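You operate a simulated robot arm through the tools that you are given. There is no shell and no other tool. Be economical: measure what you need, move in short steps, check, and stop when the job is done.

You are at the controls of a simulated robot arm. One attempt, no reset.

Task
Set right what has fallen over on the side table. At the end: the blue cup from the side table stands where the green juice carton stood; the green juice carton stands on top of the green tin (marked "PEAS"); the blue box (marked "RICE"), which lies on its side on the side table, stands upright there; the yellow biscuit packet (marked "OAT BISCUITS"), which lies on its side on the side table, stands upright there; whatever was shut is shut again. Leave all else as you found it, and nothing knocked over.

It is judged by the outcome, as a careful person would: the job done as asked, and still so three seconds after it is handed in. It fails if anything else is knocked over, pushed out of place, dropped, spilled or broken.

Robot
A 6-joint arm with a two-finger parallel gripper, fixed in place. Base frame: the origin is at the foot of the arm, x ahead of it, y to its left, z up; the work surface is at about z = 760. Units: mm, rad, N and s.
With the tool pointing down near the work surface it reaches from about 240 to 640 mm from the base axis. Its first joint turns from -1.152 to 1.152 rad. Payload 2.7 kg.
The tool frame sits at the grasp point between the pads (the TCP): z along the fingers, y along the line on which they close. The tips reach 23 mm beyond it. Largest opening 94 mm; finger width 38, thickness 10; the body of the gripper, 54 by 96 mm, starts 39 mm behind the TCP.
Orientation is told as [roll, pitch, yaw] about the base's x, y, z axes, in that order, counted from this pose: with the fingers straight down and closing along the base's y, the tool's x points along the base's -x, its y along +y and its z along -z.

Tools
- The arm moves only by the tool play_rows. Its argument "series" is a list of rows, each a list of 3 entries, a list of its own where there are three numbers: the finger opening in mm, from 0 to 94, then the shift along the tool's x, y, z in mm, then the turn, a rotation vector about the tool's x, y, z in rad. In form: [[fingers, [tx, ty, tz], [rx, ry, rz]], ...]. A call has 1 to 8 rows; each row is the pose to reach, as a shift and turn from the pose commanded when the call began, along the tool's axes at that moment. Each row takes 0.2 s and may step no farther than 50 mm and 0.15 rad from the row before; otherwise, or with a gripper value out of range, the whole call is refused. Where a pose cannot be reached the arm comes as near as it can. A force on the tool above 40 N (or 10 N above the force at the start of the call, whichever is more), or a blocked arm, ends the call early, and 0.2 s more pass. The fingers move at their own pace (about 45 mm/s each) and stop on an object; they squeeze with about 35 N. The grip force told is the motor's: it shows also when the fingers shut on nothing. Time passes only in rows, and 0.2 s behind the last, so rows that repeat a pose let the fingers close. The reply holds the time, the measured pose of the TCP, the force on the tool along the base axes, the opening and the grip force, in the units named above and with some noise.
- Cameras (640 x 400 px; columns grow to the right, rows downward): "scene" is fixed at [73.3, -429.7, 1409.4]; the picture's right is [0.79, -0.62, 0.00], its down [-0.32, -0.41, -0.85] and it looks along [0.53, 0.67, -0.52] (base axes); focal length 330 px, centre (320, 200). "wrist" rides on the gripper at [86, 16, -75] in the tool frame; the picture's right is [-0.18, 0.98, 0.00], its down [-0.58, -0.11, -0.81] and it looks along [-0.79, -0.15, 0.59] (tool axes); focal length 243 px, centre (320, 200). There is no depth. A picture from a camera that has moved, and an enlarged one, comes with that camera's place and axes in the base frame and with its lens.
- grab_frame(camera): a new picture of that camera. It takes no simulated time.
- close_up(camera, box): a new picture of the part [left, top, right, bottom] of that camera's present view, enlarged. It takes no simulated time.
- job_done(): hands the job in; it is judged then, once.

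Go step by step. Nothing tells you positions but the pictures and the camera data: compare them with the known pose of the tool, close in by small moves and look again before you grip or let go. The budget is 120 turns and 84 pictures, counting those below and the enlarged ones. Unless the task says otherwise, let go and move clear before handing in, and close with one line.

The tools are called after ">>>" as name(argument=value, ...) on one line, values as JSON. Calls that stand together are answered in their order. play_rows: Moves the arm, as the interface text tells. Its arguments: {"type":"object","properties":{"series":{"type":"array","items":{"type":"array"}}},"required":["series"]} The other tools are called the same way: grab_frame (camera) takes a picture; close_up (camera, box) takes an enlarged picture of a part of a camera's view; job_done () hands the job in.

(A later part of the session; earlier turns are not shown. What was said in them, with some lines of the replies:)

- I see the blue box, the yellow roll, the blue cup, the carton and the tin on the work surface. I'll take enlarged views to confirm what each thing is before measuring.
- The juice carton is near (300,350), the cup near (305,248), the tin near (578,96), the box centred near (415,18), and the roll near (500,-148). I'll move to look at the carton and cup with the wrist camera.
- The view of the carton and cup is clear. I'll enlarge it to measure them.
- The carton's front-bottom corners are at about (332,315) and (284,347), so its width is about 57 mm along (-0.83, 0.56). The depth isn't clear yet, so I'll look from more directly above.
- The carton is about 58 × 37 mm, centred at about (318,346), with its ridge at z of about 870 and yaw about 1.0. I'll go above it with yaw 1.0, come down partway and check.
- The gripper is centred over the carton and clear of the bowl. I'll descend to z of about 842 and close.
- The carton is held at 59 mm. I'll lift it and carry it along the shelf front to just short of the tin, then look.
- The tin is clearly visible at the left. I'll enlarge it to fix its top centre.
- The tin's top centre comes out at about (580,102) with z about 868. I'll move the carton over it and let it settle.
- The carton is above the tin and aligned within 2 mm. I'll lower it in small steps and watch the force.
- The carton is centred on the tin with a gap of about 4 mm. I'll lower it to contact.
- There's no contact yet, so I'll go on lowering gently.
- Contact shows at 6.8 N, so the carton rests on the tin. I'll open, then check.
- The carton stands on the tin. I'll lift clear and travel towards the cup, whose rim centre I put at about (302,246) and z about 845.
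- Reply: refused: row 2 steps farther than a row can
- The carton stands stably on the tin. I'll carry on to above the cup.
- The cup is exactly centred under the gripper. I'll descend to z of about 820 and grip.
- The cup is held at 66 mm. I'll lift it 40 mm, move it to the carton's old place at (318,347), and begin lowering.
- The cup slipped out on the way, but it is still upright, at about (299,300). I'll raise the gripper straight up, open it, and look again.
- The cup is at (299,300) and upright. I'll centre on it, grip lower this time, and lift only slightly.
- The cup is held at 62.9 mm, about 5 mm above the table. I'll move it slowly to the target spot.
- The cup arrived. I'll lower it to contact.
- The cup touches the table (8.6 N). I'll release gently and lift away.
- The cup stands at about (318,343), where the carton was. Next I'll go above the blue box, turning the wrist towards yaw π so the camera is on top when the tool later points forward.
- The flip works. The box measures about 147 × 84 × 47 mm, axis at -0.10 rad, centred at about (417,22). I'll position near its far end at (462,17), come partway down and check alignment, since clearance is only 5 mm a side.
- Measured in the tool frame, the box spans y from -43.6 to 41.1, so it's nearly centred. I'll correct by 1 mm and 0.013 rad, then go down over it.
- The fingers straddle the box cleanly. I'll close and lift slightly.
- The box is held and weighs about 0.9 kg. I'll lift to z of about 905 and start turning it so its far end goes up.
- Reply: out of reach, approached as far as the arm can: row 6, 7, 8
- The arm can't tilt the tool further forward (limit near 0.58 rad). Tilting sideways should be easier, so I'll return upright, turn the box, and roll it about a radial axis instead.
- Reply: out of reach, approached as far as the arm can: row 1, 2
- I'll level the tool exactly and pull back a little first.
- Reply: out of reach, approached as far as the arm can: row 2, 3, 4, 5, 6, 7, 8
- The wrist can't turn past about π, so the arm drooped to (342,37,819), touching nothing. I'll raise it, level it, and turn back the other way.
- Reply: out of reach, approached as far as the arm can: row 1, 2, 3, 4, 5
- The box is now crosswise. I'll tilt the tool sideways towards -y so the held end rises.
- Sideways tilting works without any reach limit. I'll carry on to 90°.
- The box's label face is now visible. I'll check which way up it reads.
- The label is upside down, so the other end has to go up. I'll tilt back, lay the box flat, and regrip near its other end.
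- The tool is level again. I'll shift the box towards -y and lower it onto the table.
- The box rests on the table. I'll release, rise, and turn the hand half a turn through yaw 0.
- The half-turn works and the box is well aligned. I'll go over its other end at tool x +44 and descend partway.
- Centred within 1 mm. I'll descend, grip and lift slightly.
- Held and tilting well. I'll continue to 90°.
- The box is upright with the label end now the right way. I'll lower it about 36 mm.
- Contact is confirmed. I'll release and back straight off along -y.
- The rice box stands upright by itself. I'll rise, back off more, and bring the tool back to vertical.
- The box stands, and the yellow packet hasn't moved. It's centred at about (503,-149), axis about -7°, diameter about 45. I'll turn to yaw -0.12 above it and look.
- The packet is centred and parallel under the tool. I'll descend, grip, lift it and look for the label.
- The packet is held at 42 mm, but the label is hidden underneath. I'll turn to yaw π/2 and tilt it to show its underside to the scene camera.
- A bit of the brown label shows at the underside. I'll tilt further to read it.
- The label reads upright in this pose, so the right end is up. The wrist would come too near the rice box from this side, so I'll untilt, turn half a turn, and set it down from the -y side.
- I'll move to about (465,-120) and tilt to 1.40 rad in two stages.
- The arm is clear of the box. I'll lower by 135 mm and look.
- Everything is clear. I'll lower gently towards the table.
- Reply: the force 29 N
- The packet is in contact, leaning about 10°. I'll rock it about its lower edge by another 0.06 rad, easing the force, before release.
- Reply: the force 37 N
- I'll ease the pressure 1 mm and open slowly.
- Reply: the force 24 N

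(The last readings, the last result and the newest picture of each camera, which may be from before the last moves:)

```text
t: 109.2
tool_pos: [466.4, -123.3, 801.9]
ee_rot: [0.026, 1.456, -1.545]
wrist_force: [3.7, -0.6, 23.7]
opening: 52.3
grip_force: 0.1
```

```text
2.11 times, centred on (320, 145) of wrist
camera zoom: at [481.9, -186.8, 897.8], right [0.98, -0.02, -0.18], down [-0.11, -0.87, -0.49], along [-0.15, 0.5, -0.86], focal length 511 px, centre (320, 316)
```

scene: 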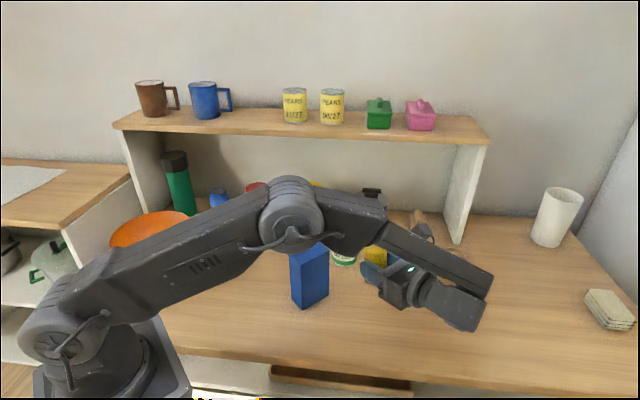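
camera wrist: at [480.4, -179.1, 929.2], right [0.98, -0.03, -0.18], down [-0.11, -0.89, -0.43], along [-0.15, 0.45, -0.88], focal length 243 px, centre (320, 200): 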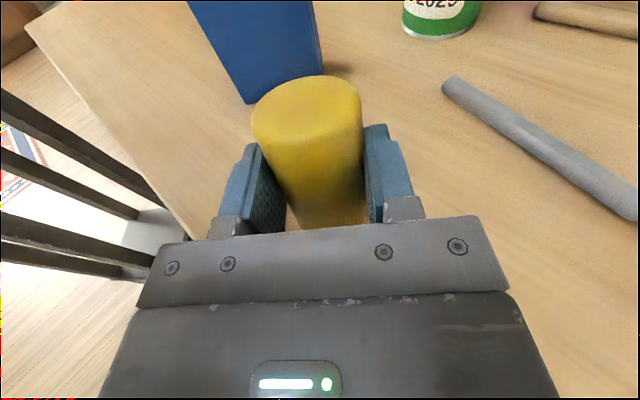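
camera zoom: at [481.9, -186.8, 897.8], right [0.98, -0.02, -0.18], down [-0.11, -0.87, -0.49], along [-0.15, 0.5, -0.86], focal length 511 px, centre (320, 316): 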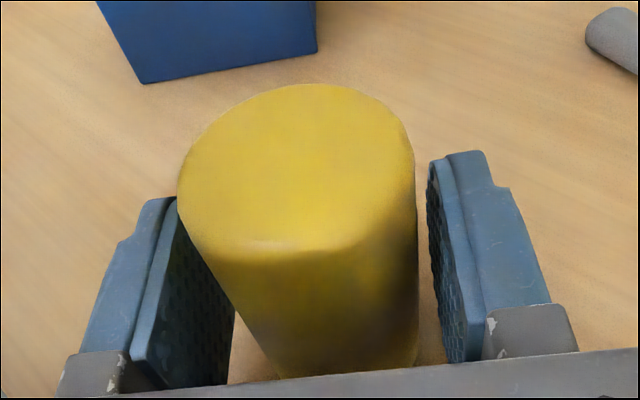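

The fingers are open, but some upward force remains, so part of the wrist is pressing on something. I'll open wider, then rise slightly.

>>> play_rows(series=[[60, [1, 0, 0], [0, 0, 0]], [70, [2.5, 0, 0], [0, 0, 0]], [76, [4, 0, 0], [0, 0, 0]], [76, [4, 0, 0], [0, 0, 0]]])

>>> grab_frame(camera="wrist")

```text
t: 110.2
tool_pos: [463.8, -122.6, 804.9]
ee_rot: [-0.012, 1.458, -1.582]
wrist_force: [0.0, 0.5, 1.0]
opening: 76.0
grip_force: 0.0
```

```text
12 pictures are left
camera wrist: at [481.6, -185.4, 900.3], right [0.98, -0.02, -0.18], down [-0.11, -0.87, -0.49], along [-0.15, 0.5, -0.85], focal length 243 px, centre (320, 200)
```

wrist: 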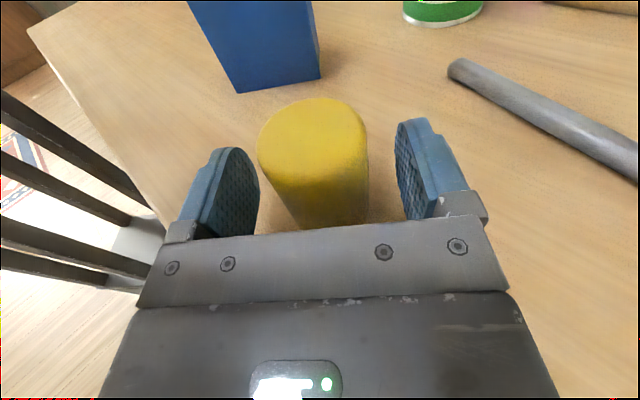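

The packet stands freely and the force is gone. I'll back off along -y with a slight rise, then climb.

>>> play_rows(series=[[76, [1, 0, -12], [0, 0, 0]], [80, [2, 0, -28], [0, 0, 0]], [80, [3.5, 0, -46], [0, 0, 0]], [80, [5, 0, -66], [0, 0, 0]], [80, [40, 0, -75], [0, 0, 0]], [80, [85, 0, -80], [0, 0, 0]], [80, [130, 0, -80], [0, 0, 0]], [80, [170, 0, -80], [0, 0, 0]]])

>>> grab_frame(camera="wrist")

>>> grab_frame(camera="scene")

```text
t: 112.0
tool_pos: [459.5, -166.1, 980.7]
ee_rot: [0.006, 1.453, -1.57]
wrist_force: [-0.3, 0.2, 0.7]
opening: 80.1
grip_force: 0.0
out of reach, approached as far as the arm can: row 4, 5, 6, 7, 8
```

```text
11 pictures are left
camera wrist: at [475.7, -229.7, 1075.4], right [0.98, -0.03, -0.18], down [-0.11, -0.87, -0.48], along [-0.14, 0.49, -0.86], focal length 243 px, centre (320, 200)
```

wrist: 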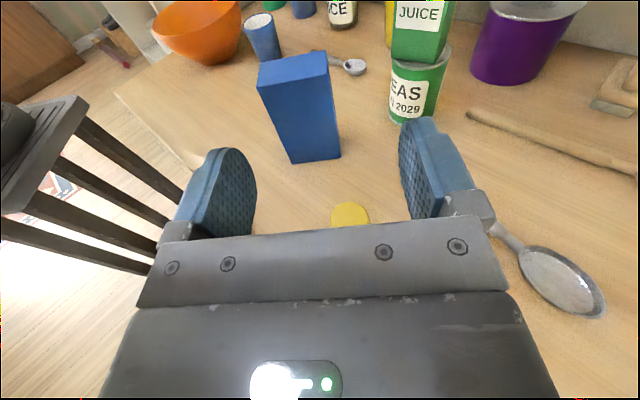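

```text
10 pictures are left
```

scene: 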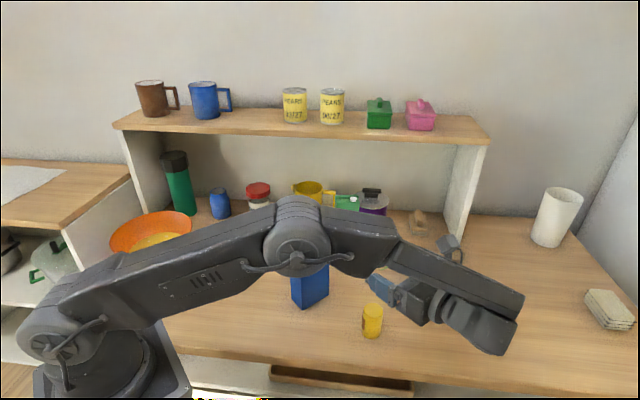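

The packet stands upright. I'll untilt the tool well above everything and take a last look.

>>> play_rows(series=[[80, [10, 0, 0], [0, -0.12, 0]], [80, [10, 0, 0], [0, -0.26, 0]], [80, [10, 0, 0], [0, -0.4, 0]], [80, [10, 0, 0], [0, -0.54, 0]], [80, [10, 0, 0], [0, -0.68, 0]], [80, [10, 0, 0], [0, -0.82, 0]], [80, [10, 0, 0], [0, -0.96, 0]], [80, [10, 0, 0], [0, -1.08, 0]]])

>>> play_rows(series=[[80, [0, 0, -10], [0, -0.12, 0]], [80, [0, 0, -40], [0, -0.25, 0]], [80, [0, 0, -80], [0, -0.37, 0]], [80, [0, 0, -120], [0, -0.37, 0]], [80, [0, 0, -120], [0, -0.37, 0]]])

>>> grab_frame(camera="scene")

>>> close_up(camera="scene", box=[190, 180, 430, 350])

```text
t: 113.8
tool_pos: [461.2, -164.2, 987.2]
ee_rot: [0.002, 0.374, -1.57]
wrist_force: [-0.2, 0.8, -0.2]
opening: 80.0
grip_force: 0.1
```

```text
t: 115.0
tool_pos: [460.0, -211.4, 1100.8]
ee_rot: [0.0, 0.007, -1.571]
wrist_force: [0.5, 0.1, -0.2]
opening: 80.0
grip_force: 0.1
```

```text
9 pictures are left
```

scene: 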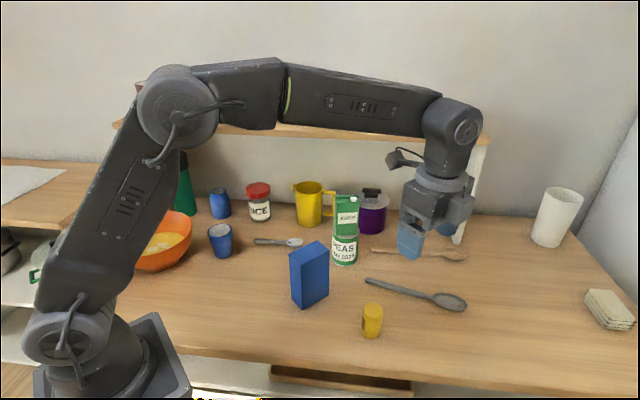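

```text
2.35 times, centred on (310, 265) of scene
camera zoom: at [73.3, -429.7, 1409.4], right [0.79, -0.62, 0.0], down [-0.32, -0.41, -0.85], along [0.53, 0.67, -0.52], focal length 776 px, centre (344, 47)
```

zoom: 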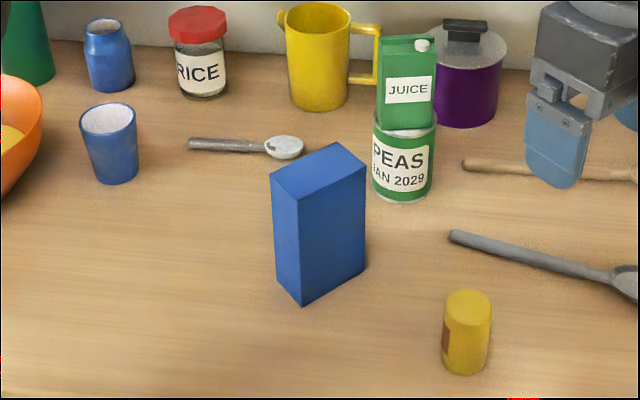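

Everything asked for is in place: the cup is on the carton's old spot, the carton is on the tin, and the box and packet are upright. Nothing else has moved and the arm is clear, so I'm handing in.

>>> job_done()

```text
The job is handed in.
```

The job is handed in: the blue cup stands within about 5 mm of where the carton was, the carton is on the PEAS tin, and the rice box and biscuit packet both stand label-side up. I opened nothing, and nothing else looked moved in the last picture. The cup slipped from the grip once but stayed upright, and the wrist briefly pressed on something, probably the table, while I set the packet down.
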